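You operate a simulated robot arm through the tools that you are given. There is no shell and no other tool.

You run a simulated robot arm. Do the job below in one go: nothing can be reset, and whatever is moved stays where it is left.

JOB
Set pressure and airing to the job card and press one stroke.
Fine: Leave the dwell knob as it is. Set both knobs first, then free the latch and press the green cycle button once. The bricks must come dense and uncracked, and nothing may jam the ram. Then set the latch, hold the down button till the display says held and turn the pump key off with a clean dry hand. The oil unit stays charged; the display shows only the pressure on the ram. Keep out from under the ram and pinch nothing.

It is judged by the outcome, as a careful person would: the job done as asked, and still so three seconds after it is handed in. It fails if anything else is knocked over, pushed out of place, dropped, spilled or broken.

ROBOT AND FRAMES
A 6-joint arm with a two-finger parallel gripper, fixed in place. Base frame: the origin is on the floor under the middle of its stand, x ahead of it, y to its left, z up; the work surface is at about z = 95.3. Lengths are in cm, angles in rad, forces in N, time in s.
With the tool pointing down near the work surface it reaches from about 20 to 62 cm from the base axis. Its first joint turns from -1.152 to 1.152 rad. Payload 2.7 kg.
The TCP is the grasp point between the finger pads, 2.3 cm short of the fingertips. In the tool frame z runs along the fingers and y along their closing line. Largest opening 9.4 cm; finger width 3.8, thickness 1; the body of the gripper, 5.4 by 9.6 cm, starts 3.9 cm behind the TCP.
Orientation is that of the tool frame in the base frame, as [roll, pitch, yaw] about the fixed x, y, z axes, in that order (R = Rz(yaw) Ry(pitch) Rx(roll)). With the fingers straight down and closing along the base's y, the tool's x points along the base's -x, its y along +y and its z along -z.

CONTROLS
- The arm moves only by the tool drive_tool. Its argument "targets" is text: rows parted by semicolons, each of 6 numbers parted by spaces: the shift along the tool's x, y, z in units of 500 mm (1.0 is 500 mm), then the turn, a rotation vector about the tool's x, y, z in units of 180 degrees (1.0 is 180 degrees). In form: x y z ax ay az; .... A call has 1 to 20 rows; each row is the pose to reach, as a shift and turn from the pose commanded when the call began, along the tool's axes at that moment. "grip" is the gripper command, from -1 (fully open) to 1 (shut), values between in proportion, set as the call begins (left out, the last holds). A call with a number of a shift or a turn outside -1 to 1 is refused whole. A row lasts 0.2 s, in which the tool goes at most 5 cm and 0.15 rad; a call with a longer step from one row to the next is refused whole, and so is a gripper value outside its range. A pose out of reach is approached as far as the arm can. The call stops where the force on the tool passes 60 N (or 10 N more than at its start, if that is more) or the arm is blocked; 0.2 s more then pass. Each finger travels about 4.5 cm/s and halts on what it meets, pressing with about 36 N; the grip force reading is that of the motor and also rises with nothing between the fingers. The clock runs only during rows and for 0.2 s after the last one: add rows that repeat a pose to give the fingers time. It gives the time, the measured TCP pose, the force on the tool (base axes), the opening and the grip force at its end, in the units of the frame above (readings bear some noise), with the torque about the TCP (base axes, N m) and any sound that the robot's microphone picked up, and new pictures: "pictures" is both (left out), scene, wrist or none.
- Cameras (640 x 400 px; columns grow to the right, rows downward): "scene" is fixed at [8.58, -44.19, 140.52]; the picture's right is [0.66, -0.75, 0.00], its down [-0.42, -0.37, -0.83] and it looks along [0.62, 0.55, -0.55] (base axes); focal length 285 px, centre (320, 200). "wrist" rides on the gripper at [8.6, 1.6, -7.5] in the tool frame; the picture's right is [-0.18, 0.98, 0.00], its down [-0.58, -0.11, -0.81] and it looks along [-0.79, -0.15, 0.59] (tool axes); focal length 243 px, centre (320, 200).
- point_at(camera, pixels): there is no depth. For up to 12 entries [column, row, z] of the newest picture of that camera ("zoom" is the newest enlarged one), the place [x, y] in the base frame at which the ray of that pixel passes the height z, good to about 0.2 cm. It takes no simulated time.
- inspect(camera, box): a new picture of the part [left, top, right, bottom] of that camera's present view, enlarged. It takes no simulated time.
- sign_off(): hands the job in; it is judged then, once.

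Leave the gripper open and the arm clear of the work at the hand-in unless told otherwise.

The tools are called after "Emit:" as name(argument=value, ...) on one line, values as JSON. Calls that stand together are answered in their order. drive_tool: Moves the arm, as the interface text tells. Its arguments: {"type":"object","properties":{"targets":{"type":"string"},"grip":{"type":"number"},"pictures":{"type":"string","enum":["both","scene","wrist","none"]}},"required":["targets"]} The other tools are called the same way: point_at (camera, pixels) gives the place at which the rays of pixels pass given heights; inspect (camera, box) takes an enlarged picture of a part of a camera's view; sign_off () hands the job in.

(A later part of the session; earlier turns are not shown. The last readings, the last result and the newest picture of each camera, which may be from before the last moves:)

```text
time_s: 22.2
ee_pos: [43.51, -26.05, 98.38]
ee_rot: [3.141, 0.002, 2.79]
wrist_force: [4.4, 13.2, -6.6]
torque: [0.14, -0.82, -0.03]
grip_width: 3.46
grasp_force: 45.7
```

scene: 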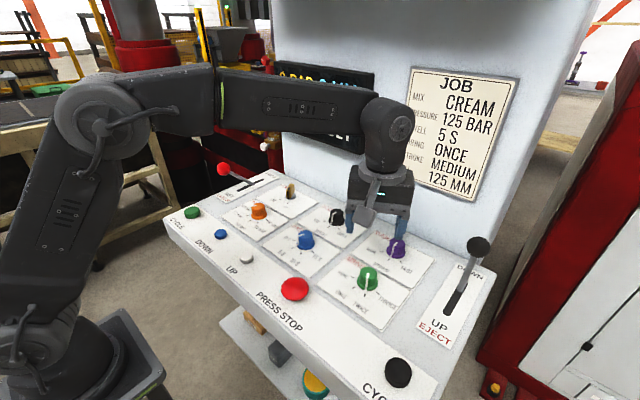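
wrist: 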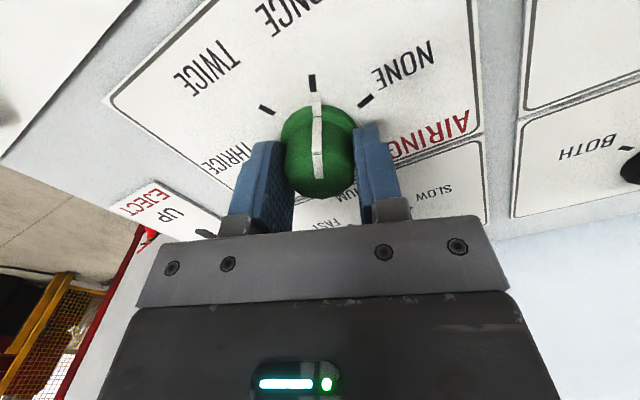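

The airing pointer now lines up with ONCE just as it did with TWICE before. I'll open, wait, and lift straight up.

Emit:
drive_tool(targets="0 0 0 0 0 0; 0 0 0 0 0 0; 0 0 0 0 0 0; 0 0 -0.03 0 0 0; 0 0 -0.09 0 0 0; 0 0 -0.17 0 0 0; 0 0 -0.25 0 0 0", grip=-0.49, pictures="both")

Emit:
inspect(camera="wrist", box=[260, 0, 400, 88])

Emit:
inspect(camera="scene", box=[325, 225, 425, 315])

```text
time_s: 23.8
ee_pos: [43.42, -25.97, 111.3]
ee_rot: [-3.14, 0.002, 2.793]
wrist_force: [-0.1, -0.2, 0.4]
torque: [-0.01, -0.01, -0.02]
grip_width: 7.0
grasp_force: 0.0
```

scene: 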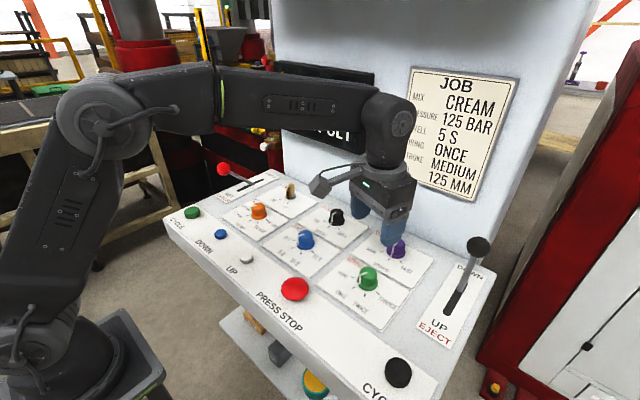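
wrist: 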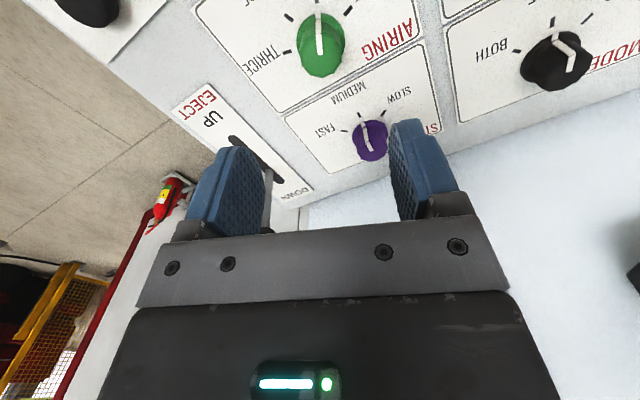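

```text
4.55 times, centred on (330, 44) of wrist
```

zoom: 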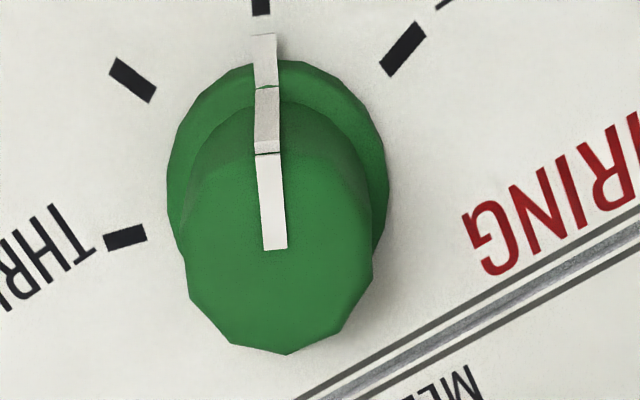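

```text
4.44 times, centred on (375, 270) of scene
```

zoom: 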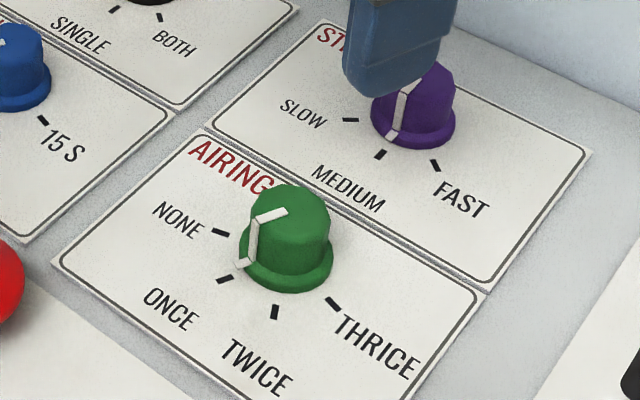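

Airing now points at ONCE and stroke still at MEDIUM. Next is the latch lever, so I'll work out its slot and rod from the scene camera: slot ends near (238, 190) and (264, 179), rod foot near (254, 184).

Emit:
inspect(camera="scene", box=[205, 150, 295, 210])

```text
6.67 times, centred on (250, 180) of scene
```

zoom: 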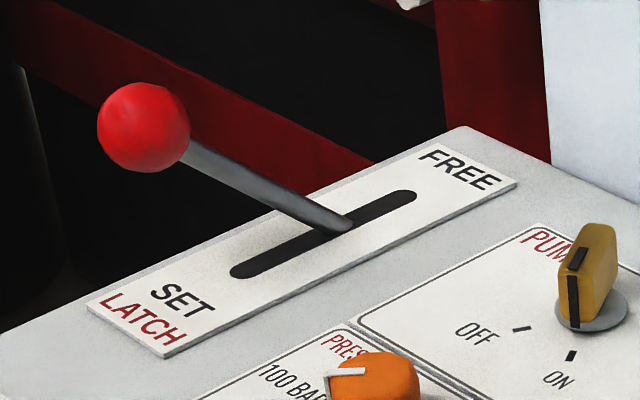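

Emit:
point_at(camera="zoom", pixels=[[237, 272, 95.5], [410, 196, 95.5], [340, 225, 95.5], [144, 127, 102], [144, 127, 103], [144, 127, 104], [144, 127, 105], [144, 127, 106], [588, 235, 100], [588, 235, 99], [590, 315, 95.5]])

```text
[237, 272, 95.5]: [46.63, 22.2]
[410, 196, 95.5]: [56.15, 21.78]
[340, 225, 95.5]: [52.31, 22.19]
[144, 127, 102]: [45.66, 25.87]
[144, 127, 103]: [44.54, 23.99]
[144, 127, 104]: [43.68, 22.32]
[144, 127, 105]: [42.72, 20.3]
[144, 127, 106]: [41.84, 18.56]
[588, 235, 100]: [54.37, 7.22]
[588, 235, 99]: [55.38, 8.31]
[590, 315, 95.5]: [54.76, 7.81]
```

The latch slot runs along x at y ≈ 22, from x ≈ 46.6 (SET) to 56.1 (FREE). The ball is at about (43.5, 22, 104.2), leaning toward SET. My plan is to push the ball toward +x from its near side with closed fingers. First I'll travel at z ≈ 111 to (38, 22), squaring the tool.

Emit:
drive_tool(targets="0.039 0.0786 0 0 0 -0.0101; 0.0781 0.1572 0 0 0 -0.0202; 0.1171 0.2359 0 0 0 -0.0303; 0.1561 0.3145 0 0 0 -0.0404; 0.1952 0.3931 0 0 0 -0.0505; 0.2342 0.4717 0 0 0 -0.0605; 0.2733 0.5503 0 0 0 -0.0706; 0.3123 0.6289 0 0 0 -0.0807; 0.3513 0.7076 0 0 0 -0.0908; 0.3904 0.7862 0 0 0 -0.1009; 0.4294 0.8648 0 0 0 -0.111", grip=1, pictures="both")

```text
time_s: 26.2
ee_pos: [38.19, 21.97, 110.88]
ee_rot: [-3.14, 0.002, 3.141]
wrist_force: [-0.3, 1.2, 0.5]
torque: [-0.05, -0.02, -0.01]
grip_width: 0.0
grasp_force: 36.1
```

scene: 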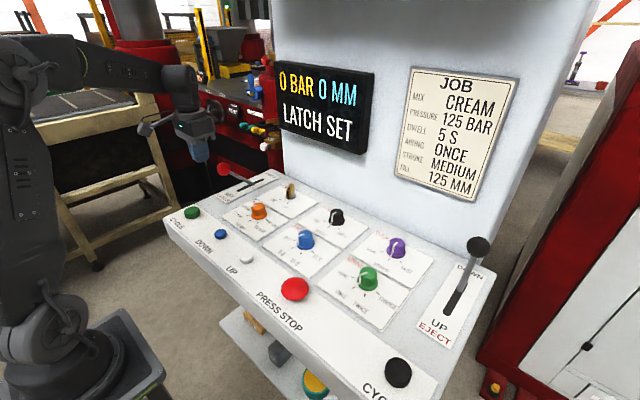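
wrist: 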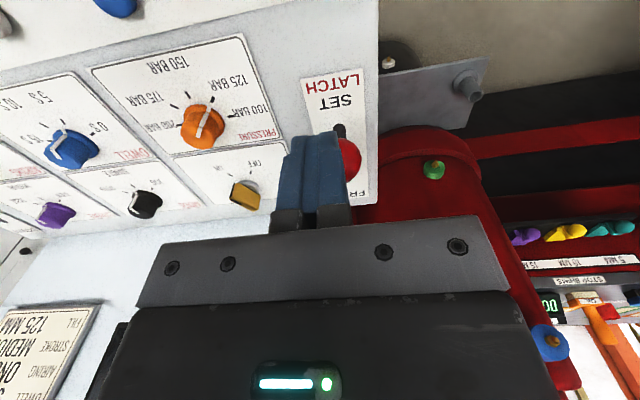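

The closed fingers are just behind the ball, and the red pillar and green valve beyond are far off (around x 77). I'll lower to z ≈ 104.4 behind the ball, with the finger edge about 1.4 cm short of it.

Emit:
drive_tool(targets="0 0.004 0.05 0 0 0; 0 0.004 0.1 0 0 0; 0 0.004 0.13 0 0 0", pictures="both")

```text
time_s: 27.0
ee_pos: [38.14, 22.19, 104.51]
ee_rot: [-3.141, 0.002, 3.139]
wrist_force: [0.0, -0.6, 0.9]
torque: [-0.01, -0.01, 0.02]
grip_width: 0.02
grasp_force: 36.1
```

scene: 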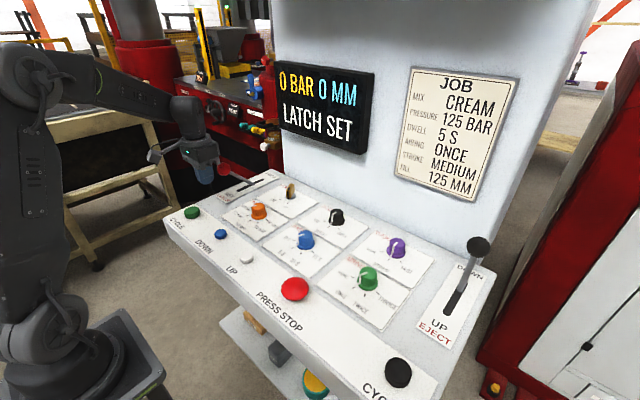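
wrist: 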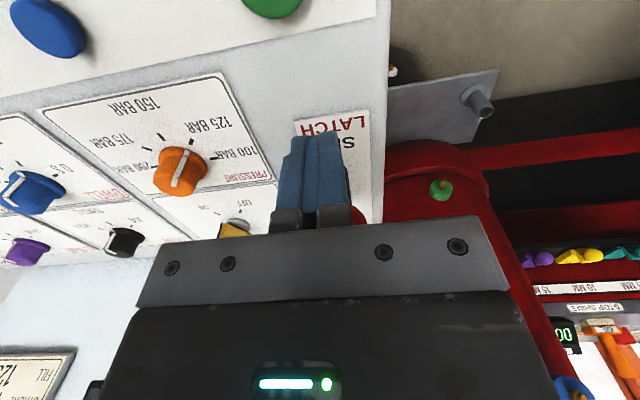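

The fingers are behind the ball at its height. Now I'll push it in +x along the lever's arc, rising to about z 107.7 and coming down again, stopping at x = 52 to look.

Emit:
drive_tool(targets="-0.0372 0 -0.0058 0 0 0; -0.0772 0 -0.0338 0 0 0; -0.1172 0 -0.0518 0 0 0; -0.1572 0 -0.0598 0 0 0; -0.1972 0 -0.0638 0 0 0; -0.2372 0 -0.0598 0 0 0; -0.2772 0 -0.0478 0 0 0", pictures="both")

```text
time_s: 28.6
ee_pos: [51.37, 22.12, 107.11]
ee_rot: [-3.137, -0.012, -3.14]
wrist_force: [-56.8, -14.8, 17.4]
torque: [0.21, -0.81, -0.01]
grip_width: 0.0
grasp_force: 35.6
```

scene: 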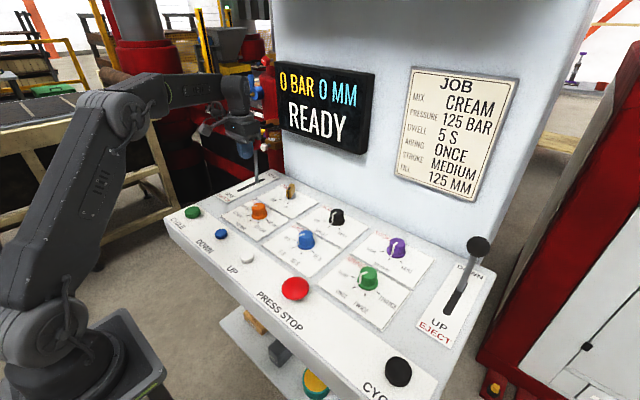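
wrist: 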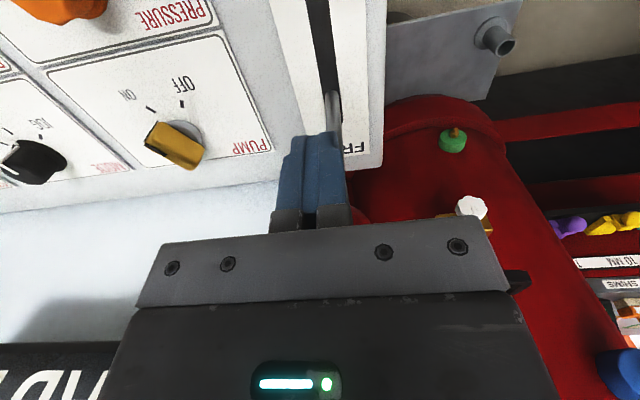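

The display now says READY and the lever is at its stop (force about 57 N), so the latch is free. I'll back away from the ball in -x, then look at where it rests.

Emit:
drive_tool(targets="0.02 0 0 0 0 0; 0.06 0 0 0 0 0; 0.12 0 0 0 0 0; 0.2 0 -0.02 0 0 0; 0.28 0 -0.06 0 0 0; 0.32 0 -0.1 0 0 0", pictures="both")

Emit:
inspect(camera="scene", box=[205, 120, 295, 210])

```text
time_s: 30.0
ee_pos: [36.28, 22.04, 111.75]
ee_rot: [-3.139, 0.004, 3.14]
wrist_force: [-1.2, -0.5, 0.6]
torque: [-0.01, -0.03, -0.01]
grip_width: 0.01
grasp_force: 35.4
```

scene: 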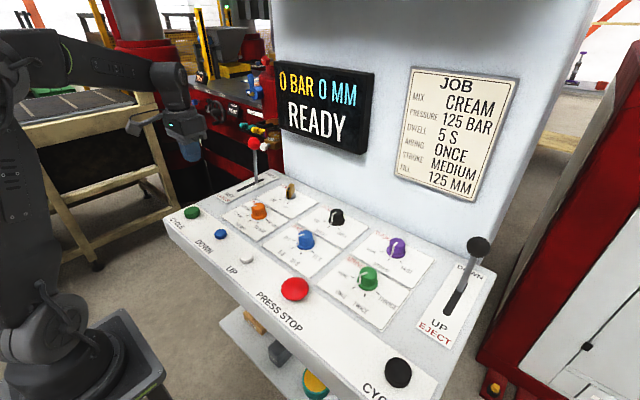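
wrist: 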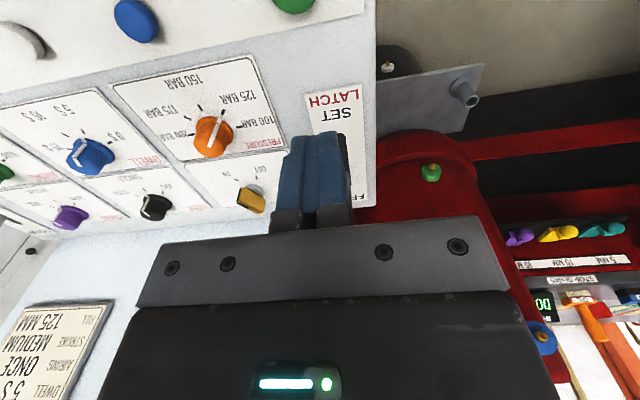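

```text
4.44 times, centred on (250, 165) of scene
```

zoom: 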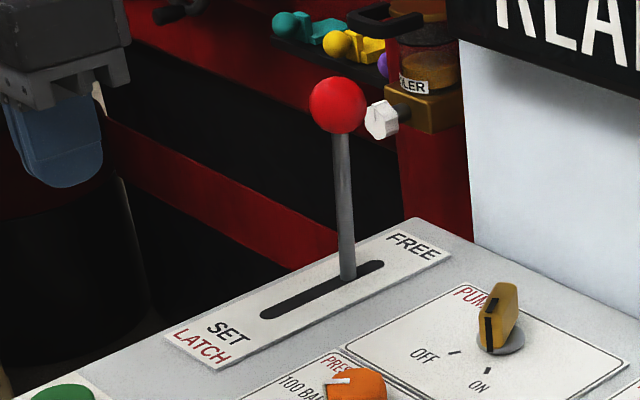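

The lever stays put, leaning slightly past vertical, and the display holds READY. The green cycle button is at about (31.5, 20.6). I'll move above it with closed fingers and check the alignment.

Emit:
drive_tool(targets="0.04 -0.012 0.01 0 0 0; 0.08 -0.024 0.02 0 0 0; 0.0956 -0.0288 0.035 0 0 0", pictures="both")

Emit:
inspect(camera="wrist", box=[240, 0, 400, 100])

```text
time_s: 30.8
ee_pos: [31.35, 20.63, 110.01]
ee_rot: [-3.14, 0.001, -3.141]
wrist_force: [0.5, 0.1, 0.2]
torque: [-0.03, -0.01, 0.03]
grip_width: 0.0
grasp_force: 36.0
```

scene: 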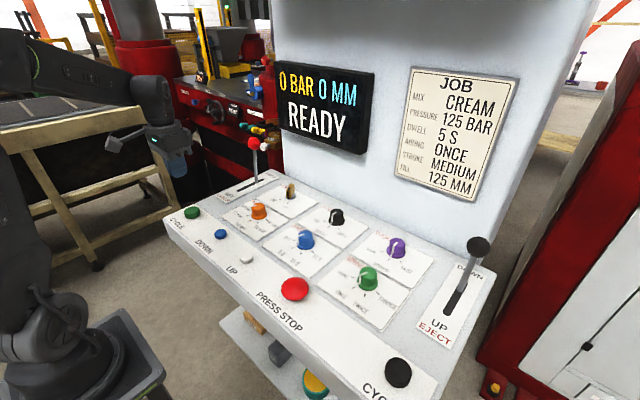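
wrist: 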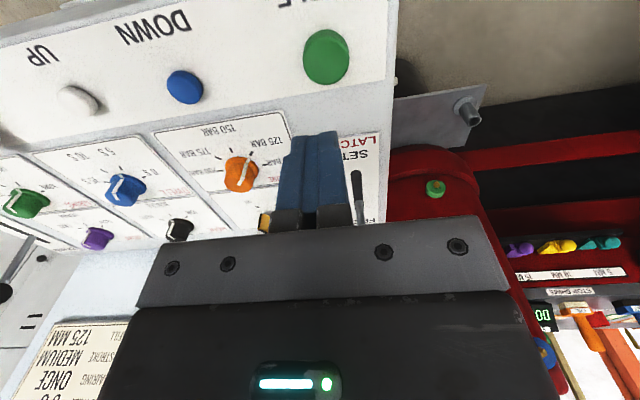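

```text
4.00 times, centred on (320, 50) of wrist
```

zoom: 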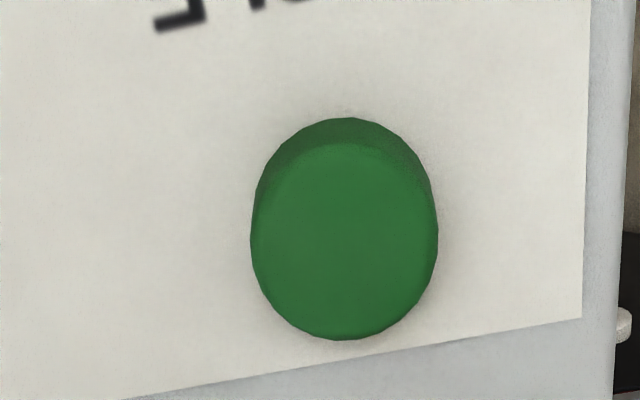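

Now I'll fix the green and blue (DOWN) button centres.

Emit:
point_at(camera="wrist", pixels=[[326.25, 60, 96], [326.25, 60, 97], [326.25, 60, 98], [184.5, 86, 96], [184.5, 86, 97], [184.5, 86, 98]])

Emit:
point_at(camera="scene", pixels=[[192.3, 211.5, 96], [192.3, 211.5, 97], [192.3, 211.5, 98], [220.6, 233, 96], [220.6, 233, 97], [220.6, 233, 98]])

Emit:
inspect(camera="scene", box=[175, 190, 255, 250])

```text
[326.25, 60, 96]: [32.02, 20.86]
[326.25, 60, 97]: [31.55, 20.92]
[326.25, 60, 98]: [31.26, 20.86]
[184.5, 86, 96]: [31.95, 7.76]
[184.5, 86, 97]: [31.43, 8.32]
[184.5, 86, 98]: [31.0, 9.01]
```

```text
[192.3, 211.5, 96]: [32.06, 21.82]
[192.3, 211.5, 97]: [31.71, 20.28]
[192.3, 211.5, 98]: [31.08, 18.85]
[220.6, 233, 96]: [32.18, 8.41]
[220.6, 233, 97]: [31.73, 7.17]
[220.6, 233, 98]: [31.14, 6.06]
```

```text
6.67 times, centred on (215, 220) of scene
```

zoom: 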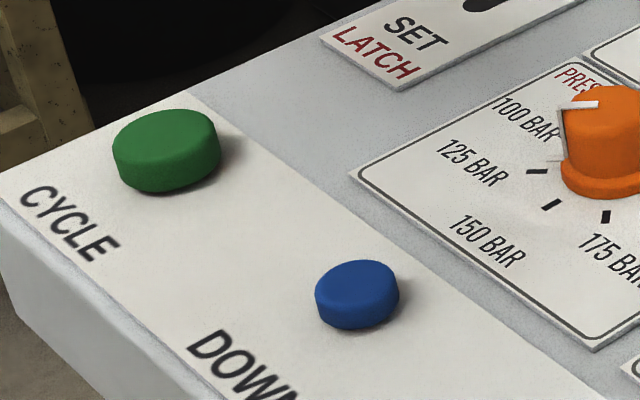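

The green button's centre is about (31.75, 20.85), with its top near z 96.8. I'll align and descend until the tips are about 0.7 cm above it.

Emit:
drive_tool(targets="-0.007 0.004 0.06 0 0 0; -0.007 0.004 0.12 0 0 0; -0.007 0.004 0.18 0 0 0; -0.007 0.004 0.204 0 0 0", pictures="both")

```text
time_s: 31.8
ee_pos: [31.78, 20.72, 99.77]
ee_rot: [-3.141, 0.001, -3.14]
wrist_force: [-0.2, 0.2, 0.1]
torque: [0.02, 0.02, 0.01]
grip_width: 0.01
grasp_force: 36.0
```

scene: 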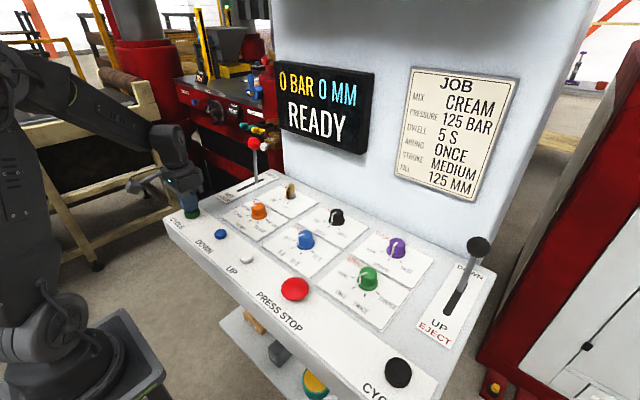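
wrist: 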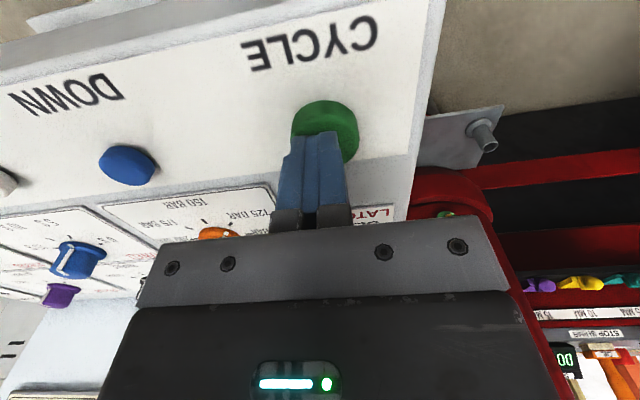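

Before pressing, with the arm out of that view, I'll take one more look at the press area for anything in the ram's way.

Emit:
inspect(camera="scene", box=[170, 0, 290, 80])

Emit:
inspect(camera="scene", box=[170, 60, 290, 140])

Emit:
inspect(camera="wrist", box=[480, 250, 640, 400])

```text
5.00 times, centred on (230, 40) of scene
```

zoom: 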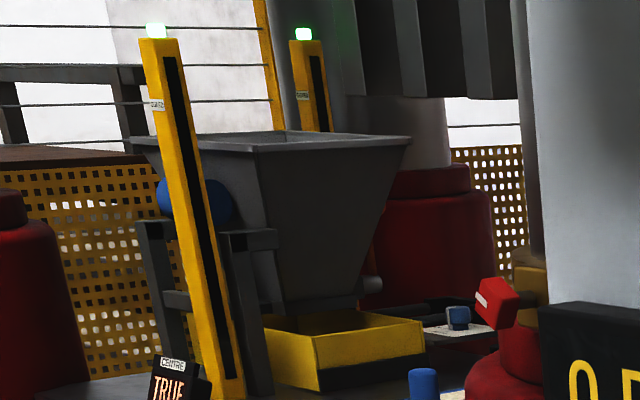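

```text
5.00 times, centred on (230, 100) of scene
```

zoom: 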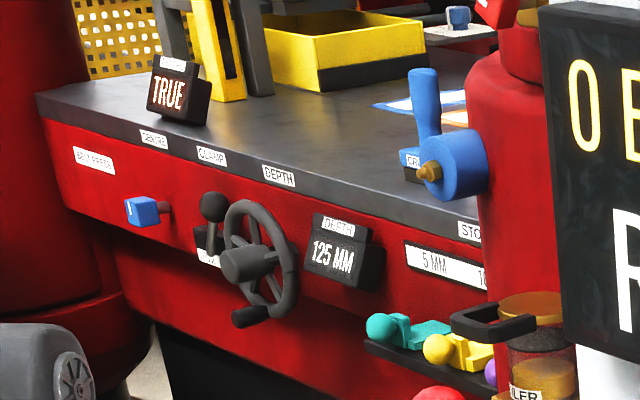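

```text
2.67 times, centred on (560, 325) of wrist
```

zoom: 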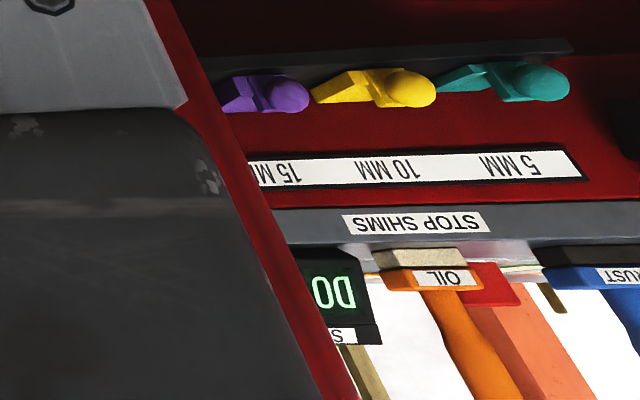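

The ram path looks clear: the light curtain is green, the feed box sits back under the hopper, and the table reads TRUE and DEPTH 125. Now I'll press the green button in small steps.

Emit:
drive_tool(targets="0 0 0.01 0 0 0; 0 0 0.016 0 0 0; 0 0 0.02 0 0 0; 0 0 0.023 0 0 0", pictures="scene")

```text
time_s: 32.8
ee_pos: [31.71, 20.75, 98.83]
ee_rot: [-3.141, 0.004, 3.142]
wrist_force: [1.9, -5.1, 11.8]
torque: [-0.11, 0.03, 0.01]
grip_width: 0.02
grasp_force: 35.9
heard: click
```

scene: 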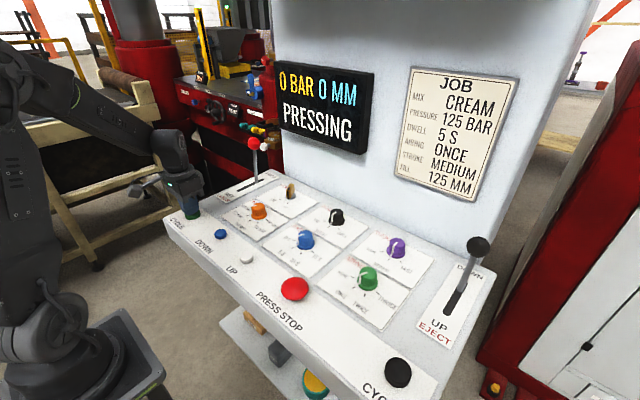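

The button clicked and the display says PRESSING. I'll release at once by lifting up and away.

Emit:
drive_tool(targets="0 0 -0.03 0 0 0; 0 0 -0.09 0 0 0; 0 0 -0.17 0 0 0; 0 0 -0.22 0 0 0", pictures="scene")

```text
time_s: 33.8
ee_pos: [31.51, 20.76, 109.73]
ee_rot: [-3.14, -0.001, 3.141]
wrist_force: [0.4, 0.8, 0.4]
torque: [0.04, -0.01, 0.03]
grip_width: 0.0
grasp_force: 35.4
```

scene: 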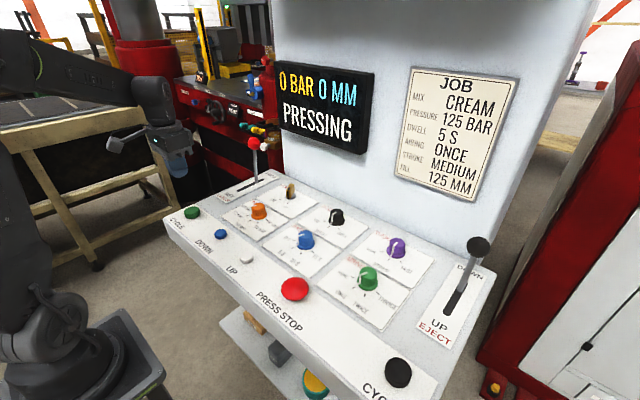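

The cycle runs. I'll wait in place and watch the display.

Emit:
drive_tool(targets="0 0 0 0 0 0; 0 0 0 0 0 0; 0 0 0 0 0 0; 0 0 0 0 0 0; 0 0 0 0 0 0; 0 0 0 0 0 0; 0 0 0 0 0 0; 0 0 0 0 0 0; 0 0 0 0 0 0; 0 0 0 0 0 0", pictures="scene")

Emit:
inspect(camera="scene", box=[170, 0, 290, 80])

```text
time_s: 36.0
ee_pos: [31.55, 20.8, 109.71]
ee_rot: [-3.14, 0.0, 3.141]
wrist_force: [-0.4, 0.0, -0.8]
torque: [0.03, 0.02, -0.04]
grip_width: 0.0
grasp_force: 35.9
```

scene: 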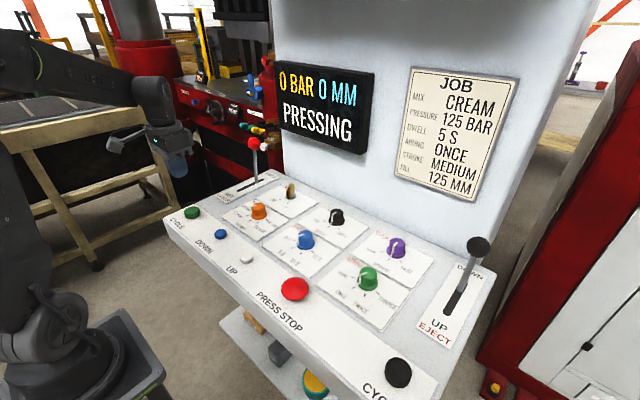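

```text
5.00 times, centred on (230, 40) of scene
```

zoom: 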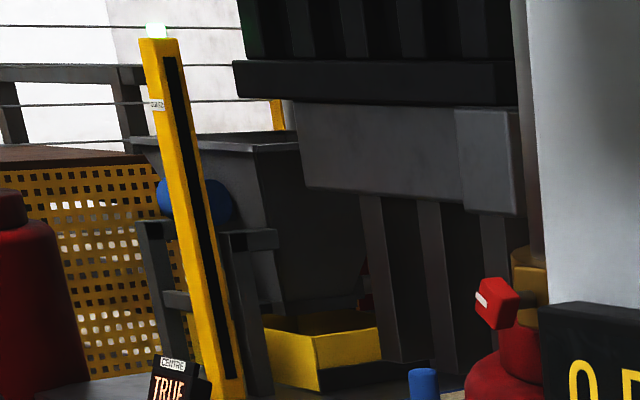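

The ram is descending freely past the feed box. I'll keep waiting.

Emit:
drive_tool(targets="0 0 0 0 0 0; 0 0 0 0 0 0; 0 0 0 0 0 0; 0 0 0 0 0 0; 0 0 0 0 0 0; 0 0 0 0 0 0; 0 0 0 0 0 0; 0 0 0 0 0 0; 0 0 0 0 0 0; 0 0 0 0 0 0; 0 0 0 0 0 0; 0 0 0 0 0 0; 0 0 0 0 0 0; 0 0 0 0 0 0", pictures="scene")

```text
time_s: 39.0
ee_pos: [31.54, 20.81, 109.64]
ee_rot: [-3.141, 0.003, 3.139]
wrist_force: [0.2, 0.3, -0.4]
torque: [-0.01, 0.0, 0.03]
grip_width: 0.02
grasp_force: 36.2
```

scene: 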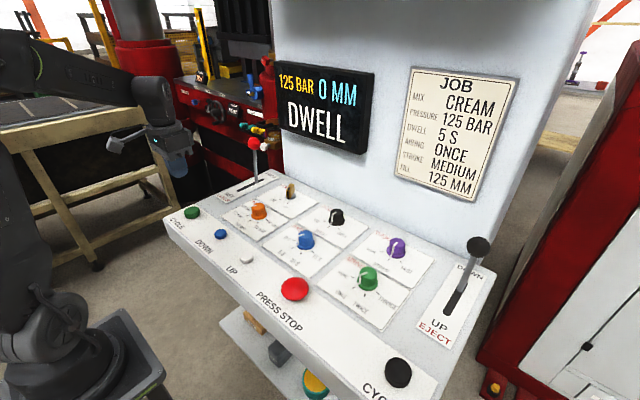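

The display reads 125 BAR, DWELL, as the card wants. I'll keep waiting for the end of the cycle.

Emit:
drive_tool(targets="0 0 0 0 0 0; 0 0 0 0 0 0; 0 0 0 0 0 0; 0 0 0 0 0 0; 0 0 0 0 0 0; 0 0 0 0 0 0; 0 0 0 0 0 0; 0 0 0 0 0 0; 0 0 0 0 0 0; 0 0 0 0 0 0; 0 0 0 0 0 0; 0 0 0 0 0 0; 0 0 0 0 0 0; 0 0 0 0 0 0; 0 0 0 0 0 0; 0 0 0 0 0 0; 0 0 0 0 0 0; 0 0 0 0 0 0; 0 0 0 0 0 0; 0 0 0 0 0 0", pictures="scene")

```text
time_s: 43.2
ee_pos: [31.6, 20.89, 109.69]
ee_rot: [-3.139, 0.001, 3.142]
wrist_force: [1.1, 0.9, 0.0]
torque: [0.01, 0.02, -0.03]
grip_width: 0.0
grasp_force: 36.8
```

scene: 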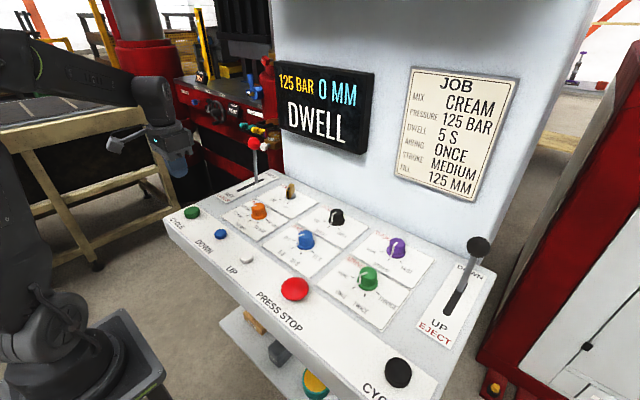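

Still in dwell at 125 BAR, so I'll wait further.

Emit:
drive_tool(targets="0 0 0 0 0 0; 0 0 0 0 0 0; 0 0 0 0 0 0; 0 0 0 0 0 0; 0 0 0 0 0 0; 0 0 0 0 0 0; 0 0 0 0 0 0; 0 0 0 0 0 0; 0 0 0 0 0 0; 0 0 0 0 0 0", pictures="scene")

```text
time_s: 45.4
ee_pos: [31.55, 20.8, 109.7]
ee_rot: [-3.14, 0.0, -3.142]
wrist_force: [0.0, 0.6, 0.1]
torque: [-0.03, 0.0, 0.02]
grip_width: 0.0
grasp_force: 35.2
```

scene: 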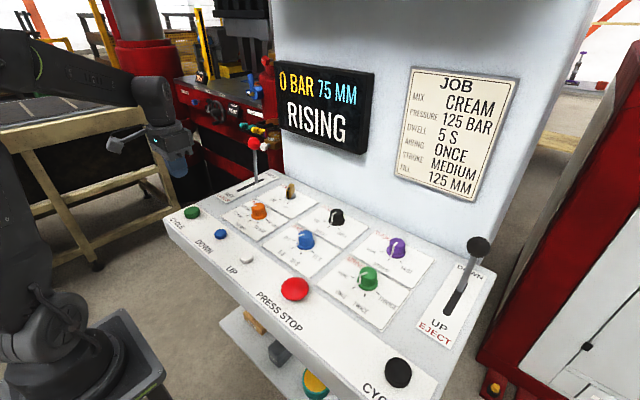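

It now reads 0 BAR, 75 MM, RISING. I'll wait until the ram is fully up.

Emit:
drive_tool(targets="0 0 0 0 0 0; 0 0 0 0 0 0; 0 0 0 0 0 0; 0 0 0 0 0 0; 0 0 0 0 0 0; 0 0 0 0 0 0; 0 0 0 0 0 0; 0 0 0 0 0 0; 0 0 0 0 0 0; 0 0 0 0 0 0; 0 0 0 0 0 0; 0 0 0 0 0 0; 0 0 0 0 0 0; 0 0 0 0 0 0; 0 0 0 0 0 0", pictures="scene")

Emit:
inspect(camera="scene", box=[170, 0, 290, 80])

Emit:
inspect(camera="scene", box=[205, 120, 295, 210])

```text
time_s: 48.6
ee_pos: [31.55, 20.74, 109.73]
ee_rot: [-3.14, 0.003, 3.14]
wrist_force: [0.2, 0.1, 0.3]
torque: [0.0, 0.02, 0.03]
grip_width: 0.0
grasp_force: 35.8
```

scene: 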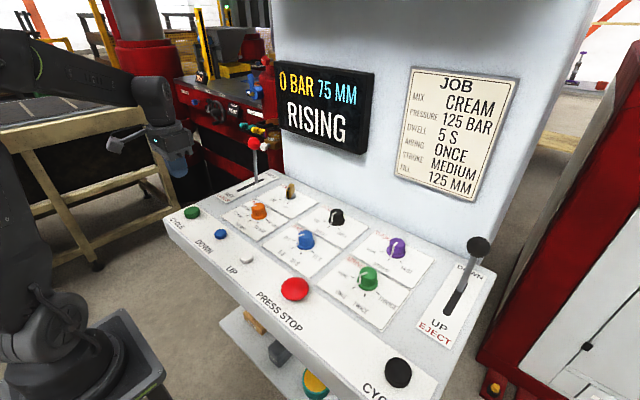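

```text
5.00 times, centred on (230, 40) of scene
```

zoom: 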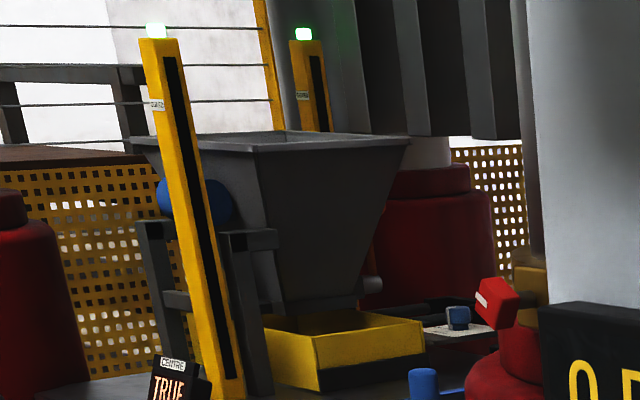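

```text
4.44 times, centred on (250, 165) of scene
```

zoom: 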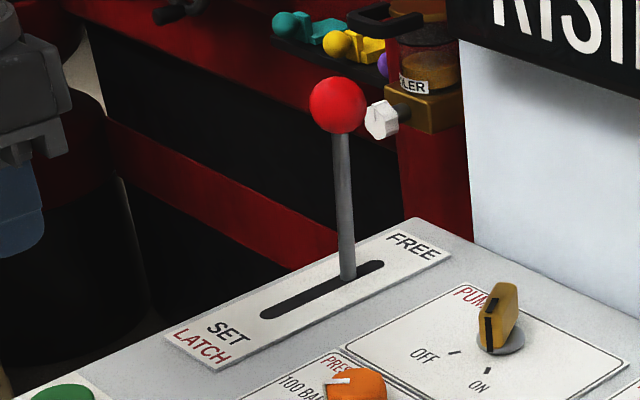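

The ram is nearly up but still RISING. I'll wait a little more, and get the ball's rays from the scene view meanwhile.

Emit:
point_at(camera="zoom", pixels=[[338, 105, 106], [338, 105, 107], [338, 105, 108], [338, 105, 109], [348, 277, 95.5]])

Emit:
drive_tool(targets="0 0 0 0 0 0; 0 0 0 0 0 0; 0 0 0 0 0 0; 0 0 0 0 0 0; 0 0 0 0 0 0; 0 0 0 0 0 0; 0 0 0 0 0 0; 0 0 0 0 0 0; 0 0 0 0 0 0; 0 0 0 0 0 0", pictures="scene")

```text
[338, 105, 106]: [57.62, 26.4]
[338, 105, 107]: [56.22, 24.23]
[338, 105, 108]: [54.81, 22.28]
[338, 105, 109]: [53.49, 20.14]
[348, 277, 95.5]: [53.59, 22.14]
```

```text
time_s: 50.8
ee_pos: [31.52, 20.79, 109.76]
ee_rot: [-3.139, 0.001, 3.141]
wrist_force: [0.5, 0.6, 0.2]
torque: [0.03, 0.01, -0.02]
grip_width: 0.01
grasp_force: 35.8
```

scene: 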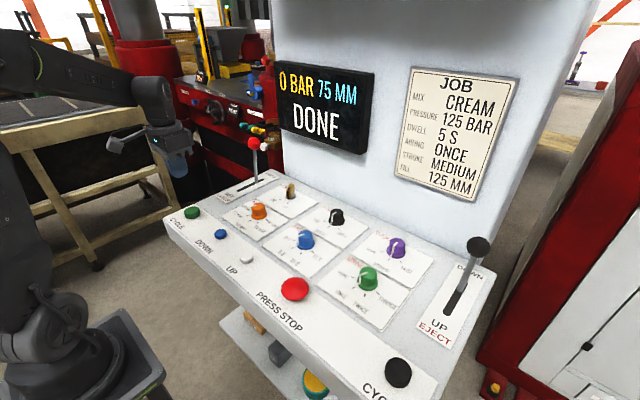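

The display reads 0 BAR, 75 MM, DONE, so the stroke is finished. Next I set the latch. The ball now stands at about (54.9, 22.2, 108); the pivot works out at about (53.35, 94.1) with a 14 cm lever. I'll grip the ball from above and carry it back along its arc. First I move over it at z ≈ 116.5 with the fingers open to 7 cm.

Emit:
drive_tool(targets="-0.06 0.003 -0.07 0 0 0; -0.13 0.008 -0.13 0 0 0; -0.21 0.013 -0.1348 0 0 0; -0.29 0.018 -0.1348 0 0 0; -0.37 0.022 -0.1348 0 0 0; -0.43 0.026 -0.1348 0 0 0; -0.4676 0.0272 -0.1348 0 0 0", grip=-0.49, pictures="both")

```text
time_s: 52.4
ee_pos: [53.67, 21.88, 115.72]
ee_rot: [-3.139, 0.0, -3.141]
wrist_force: [0.1, 0.3, 0.4]
torque: [0.02, 0.03, -0.01]
grip_width: 7.01
grasp_force: 0.0
out of reach, approached as far as the arm can: row 7
```

scene: 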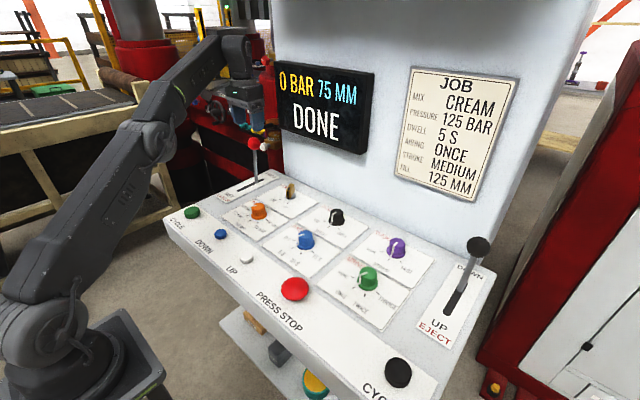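
wrist: 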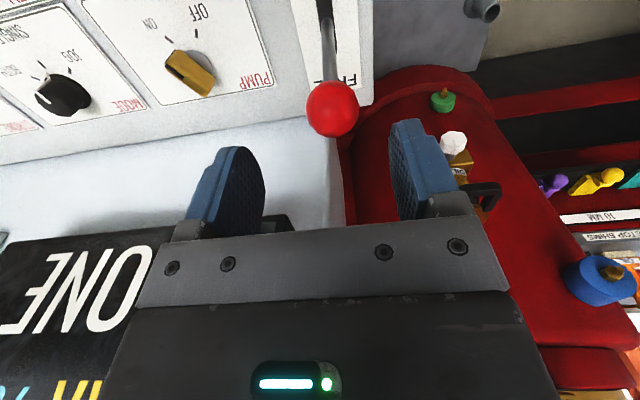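

At this height the reach limit held me at x = 53.7; lower down it reaches further. In the wrist view the ball at (332, 108) puts its centre at about (54.9, 22.4, 108). I'll descend onto it, straddling it along y.

Emit:
drive_tool(targets="0 0.0104 0.05 0 0 0; -0.008 0.0104 0.1 0 0 0; -0.018 0.0104 0.14 0 0 0; -0.0246 0.0104 0.154 0 0 0", pictures="both")

```text
time_s: 53.4
ee_pos: [55.07, 22.39, 107.95]
ee_rot: [-3.139, 0.002, 3.141]
wrist_force: [-0.3, 0.8, 0.5]
torque: [-0.04, 0.0, -0.01]
grip_width: 7.02
grasp_force: 0.1
```

scene: 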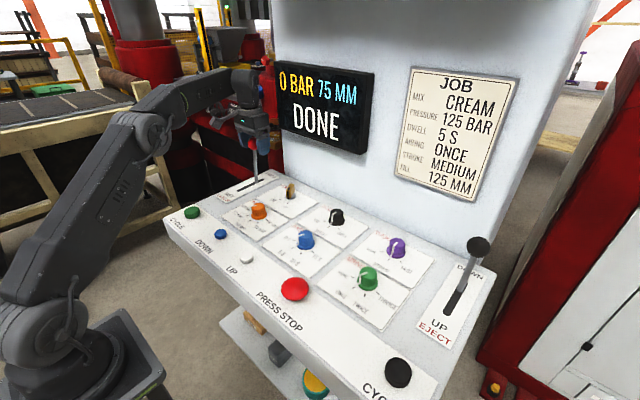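
wrist: 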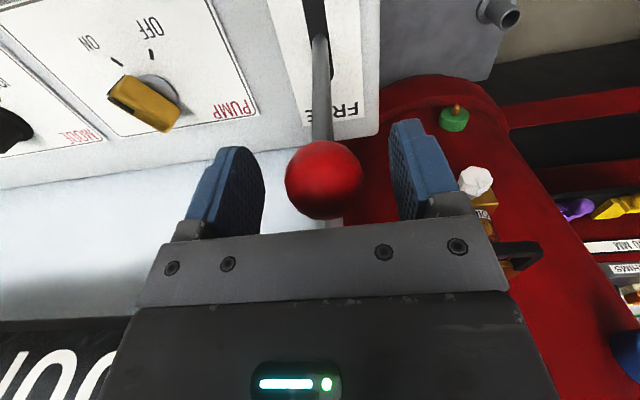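

The ball is right at the grasp point (323, 181). I'll close on it.

Emit:
drive_tool(targets="0 0 0 0 0 0; 0 0 0 0 0 0; 0 0 0 0 0 0; 0 0 0 0 0 0", grip=1, pictures="wrist")

```text
time_s: 54.4
ee_pos: [54.93, 22.45, 108.1]
ee_rot: [-3.141, 0.0, -3.14]
wrist_force: [1.4, 13.9, -0.9]
torque: [0.08, -0.22, 0.05]
grip_width: 3.7
grasp_force: 44.9
```

wrist: 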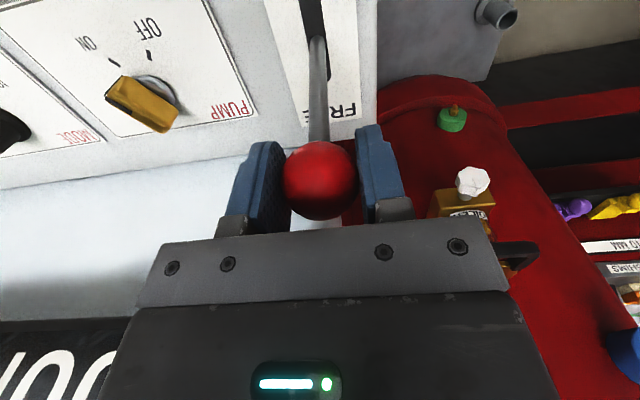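

The ball is held (3.7 cm). Now I'll carry it back toward SET along the lever's arc, about 11.4 cm in -x.

Emit:
drive_tool(targets="0.02 0 -0.001 0 0 0; 0.0386 0 -0.001 0 0 0; 0.0586 0 0.0005 0 0 0; 0.0786 0 0.0028 0 0 0; 0.0986 0 0.007 0 0 0; 0.1186 0 0.0126 0 0 0; 0.1386 0 0.02 0 0 0; 0.1586 0 0.0292 0 0 0; 0.1736 0 0.0375 0 0 0; 0.1886 0 0.0468 0 0 0; 0.2006 0 0.0555 0 0 0; 0.2126 0 0.065 0 0 0; 0.2206 0 0.072 0 0 0; 0.2286 0 0.0796 0 0 0", pictures="both")

```text
time_s: 57.4
ee_pos: [43.56, 22.51, 104.18]
ee_rot: [3.138, 0.01, -3.139]
wrist_force: [1.0, 32.4, 11.0]
torque: [0.1, -1.36, 0.24]
grip_width: 3.67
grasp_force: 44.8
```

scene: 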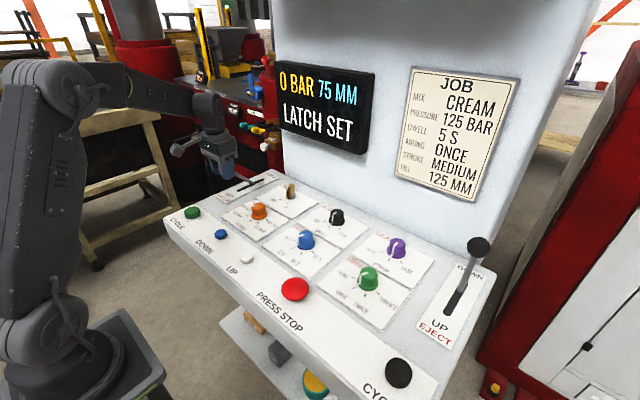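
wrist: 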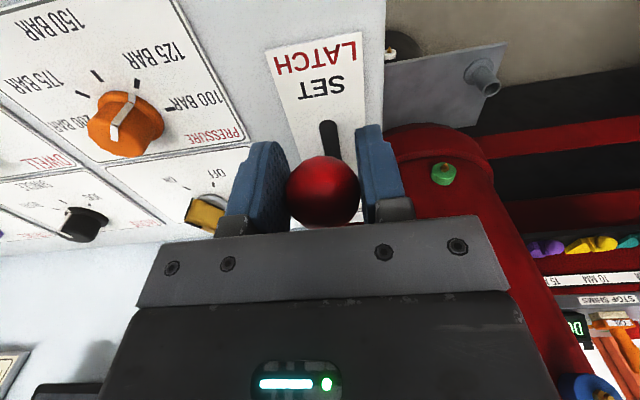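

The display says LATCH SET. I'll nudge the ball a further 0.4 cm along the arc to be sure the lever is at its stop, then open and lift clear.

Emit:
drive_tool(targets="0.003 0.002 0.003 0 0 0; 0.006 0.003 0.006 0 0 0; 0.006 0.003 0.006 0 0 0", pictures="none")

```text
time_s: 58.2
ee_pos: [43.39, 22.41, 103.72]
ee_rot: [-3.142, 0.007, -3.139]
wrist_force: [-3.2, 21.6, 13.2]
torque: [0.04, -1.35, 0.21]
grip_width: 3.66
grasp_force: 45.0
```

The lever resists now (13 N upward), so it is home. Now I'll open the fingers and lift straight up.

Emit:
drive_tool(targets="0 0 0 0 0 0; 0 0 0 0 0 0; 0 0 0 0 0 0; 0 0 -0.04 0 0 0; 0 0 -0.1 0 0 0; 0 0 -0.17 0 0 0", grip=-0.49, pictures="both")

Emit:
inspect(camera="scene", box=[205, 120, 295, 210])

```text
time_s: 59.6
ee_pos: [43.1, 22.37, 112.41]
ee_rot: [-3.139, -0.001, 3.141]
wrist_force: [-0.2, -0.2, 0.0]
torque: [0.0, 0.01, 0.01]
grip_width: 7.01
grasp_force: 0.1
```

scene: 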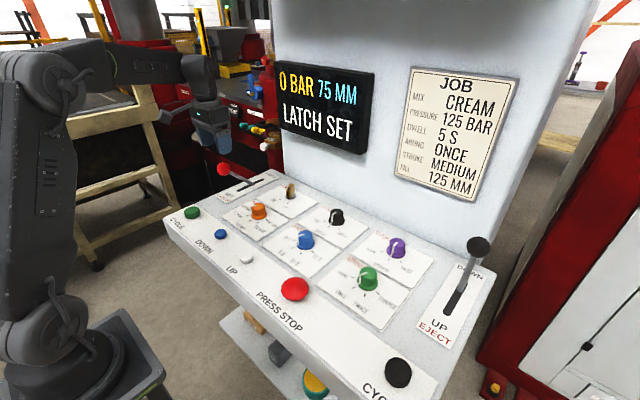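
wrist: 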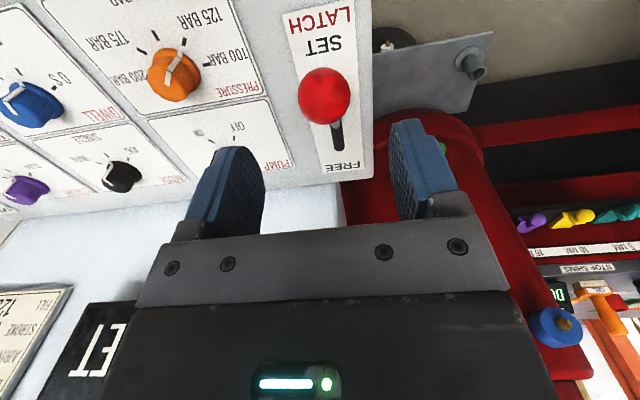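

```text
4.44 times, centred on (250, 165) of scene
```

zoom: 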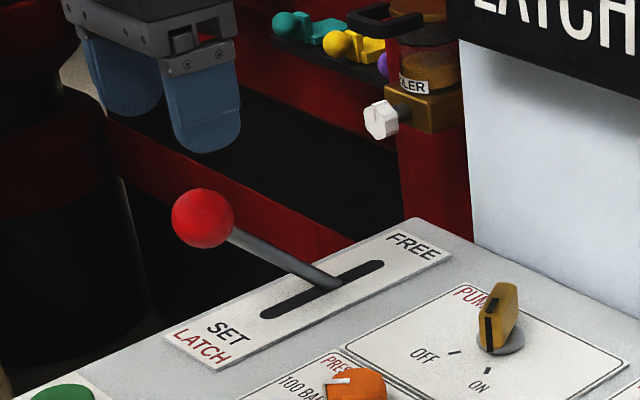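

The latch lever is back where it began and the display reads LATCH SET. Next is the blue DOWN button at about (32, 7.9); I'll move above it while closing the fingers.

Emit:
drive_tool(targets="0.0444 -0.0579 0 0 0 0; 0.0888 -0.1158 0 0 0 0; 0.1332 -0.1736 0.012 0 0 0; 0.1776 -0.2315 0.03 0 0 0; 0.222 -0.2894 0.048 0 0 0", grip=1, pictures="both")

Emit:
inspect(camera="wrist", box=[240, 0, 400, 100])

```text
time_s: 60.8
ee_pos: [32.11, 7.77, 109.9]
ee_rot: [-3.139, 0.002, -3.141]
wrist_force: [-0.1, 0.0, 0.6]
torque: [0.0, 0.0, -0.01]
grip_width: 0.03
grasp_force: 35.5
```

scene: 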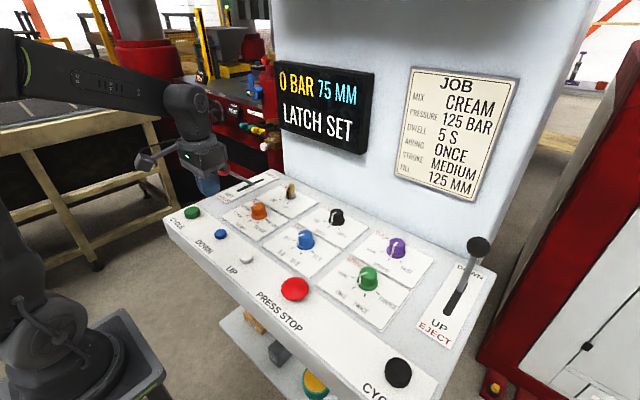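
wrist: 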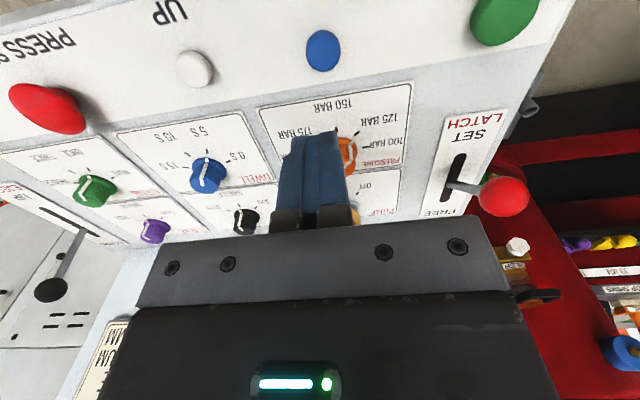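

```text
4.00 times, centred on (320, 50) of wrist
```

zoom: 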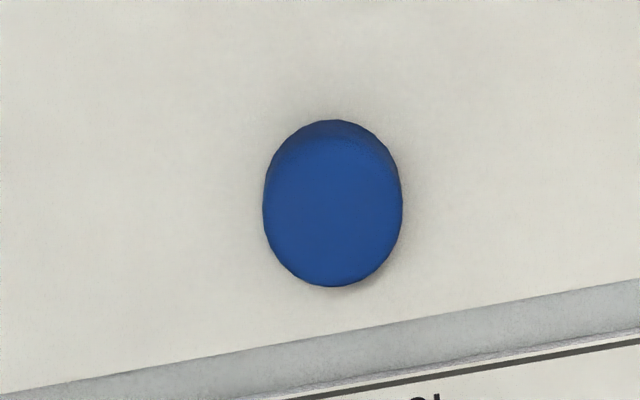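

The blue button is right under the fingertips. I'll descend to just above it.

Emit:
drive_tool(targets="0 0.002 0.06 0 0 0; 0 0.002 0.12 0 0 0; 0 0.002 0.18 0 0 0; 0 0.002 0.204 0 0 0; 0 0.002 0.212 0 0 0", pictures="scene")

```text
time_s: 62.0
ee_pos: [32.21, 8.05, 99.37]
ee_rot: [-3.139, 0.002, 3.14]
wrist_force: [0.6, -0.2, 0.4]
torque: [0.02, 0.02, 0.01]
grip_width: 0.01
grasp_force: 35.9
```

scene: 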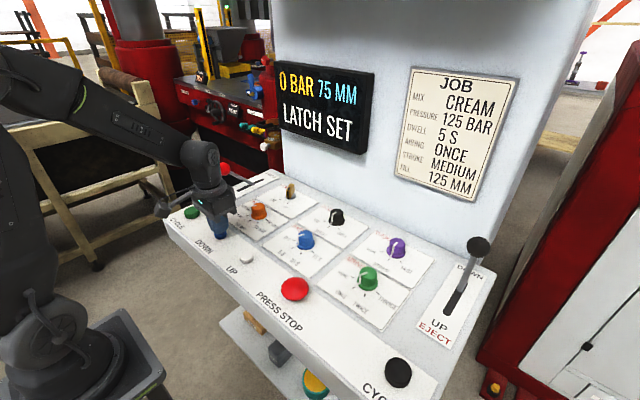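

The fingertips are just above the DOWN button. Now I'll press down in small steps and hold.

Emit:
drive_tool(targets="0 0 0.006 0 0 0; 0 0 0.01 0 0 0; 0 0 0.014 0 0 0; 0 0 0.017 0 0 0", pictures="scene")

```text
time_s: 63.0
ee_pos: [32.09, 8.01, 98.34]
ee_rot: [-3.14, 0.001, -3.142]
wrist_force: [-2.8, 0.0, 6.6]
torque: [0.02, 0.07, -0.02]
grip_width: 0.0
grasp_force: 35.8
heard: click
```

scene: 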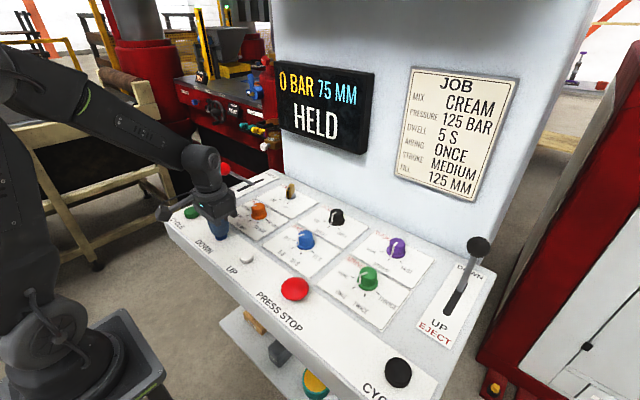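

The button clicked and the display says HELD. I'll keep it pressed for a moment to confirm it stays.

Emit:
drive_tool(targets="0 0 0 0 0 0; 0 0 0 0 0 0; 0 0 0 0 0 0; 0 0 0 0 0 0; 0 0 0 0 0 0", pictures="scene")

Emit:
inspect(camera="scene", box=[170, 0, 290, 80])

```text
time_s: 64.2
ee_pos: [32.05, 7.91, 98.43]
ee_rot: [-3.14, 0.001, -3.14]
wrist_force: [-2.4, -0.1, 8.0]
torque: [0.01, 0.09, 0.01]
grip_width: 0.02
grasp_force: 36.2
```

scene: 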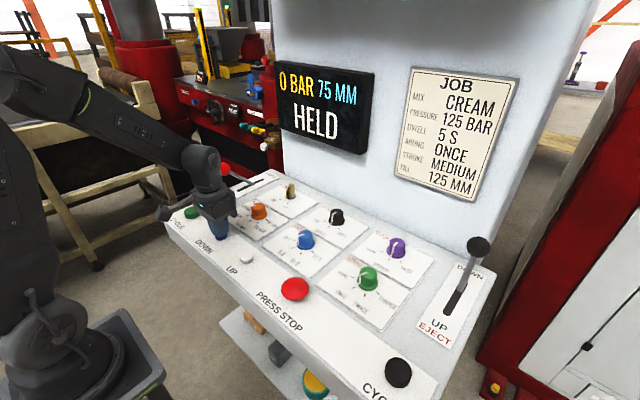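

```text
5.00 times, centred on (230, 40) of scene
```

zoom: 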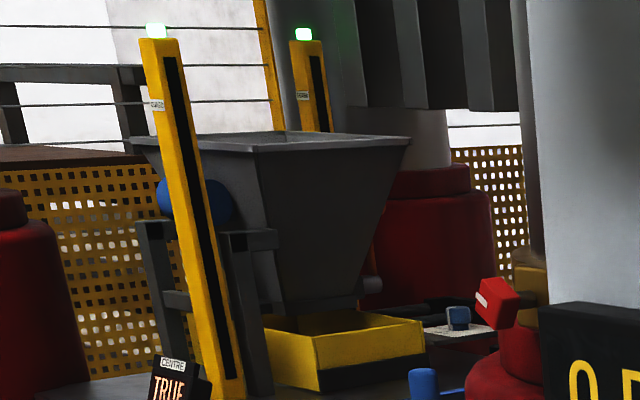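

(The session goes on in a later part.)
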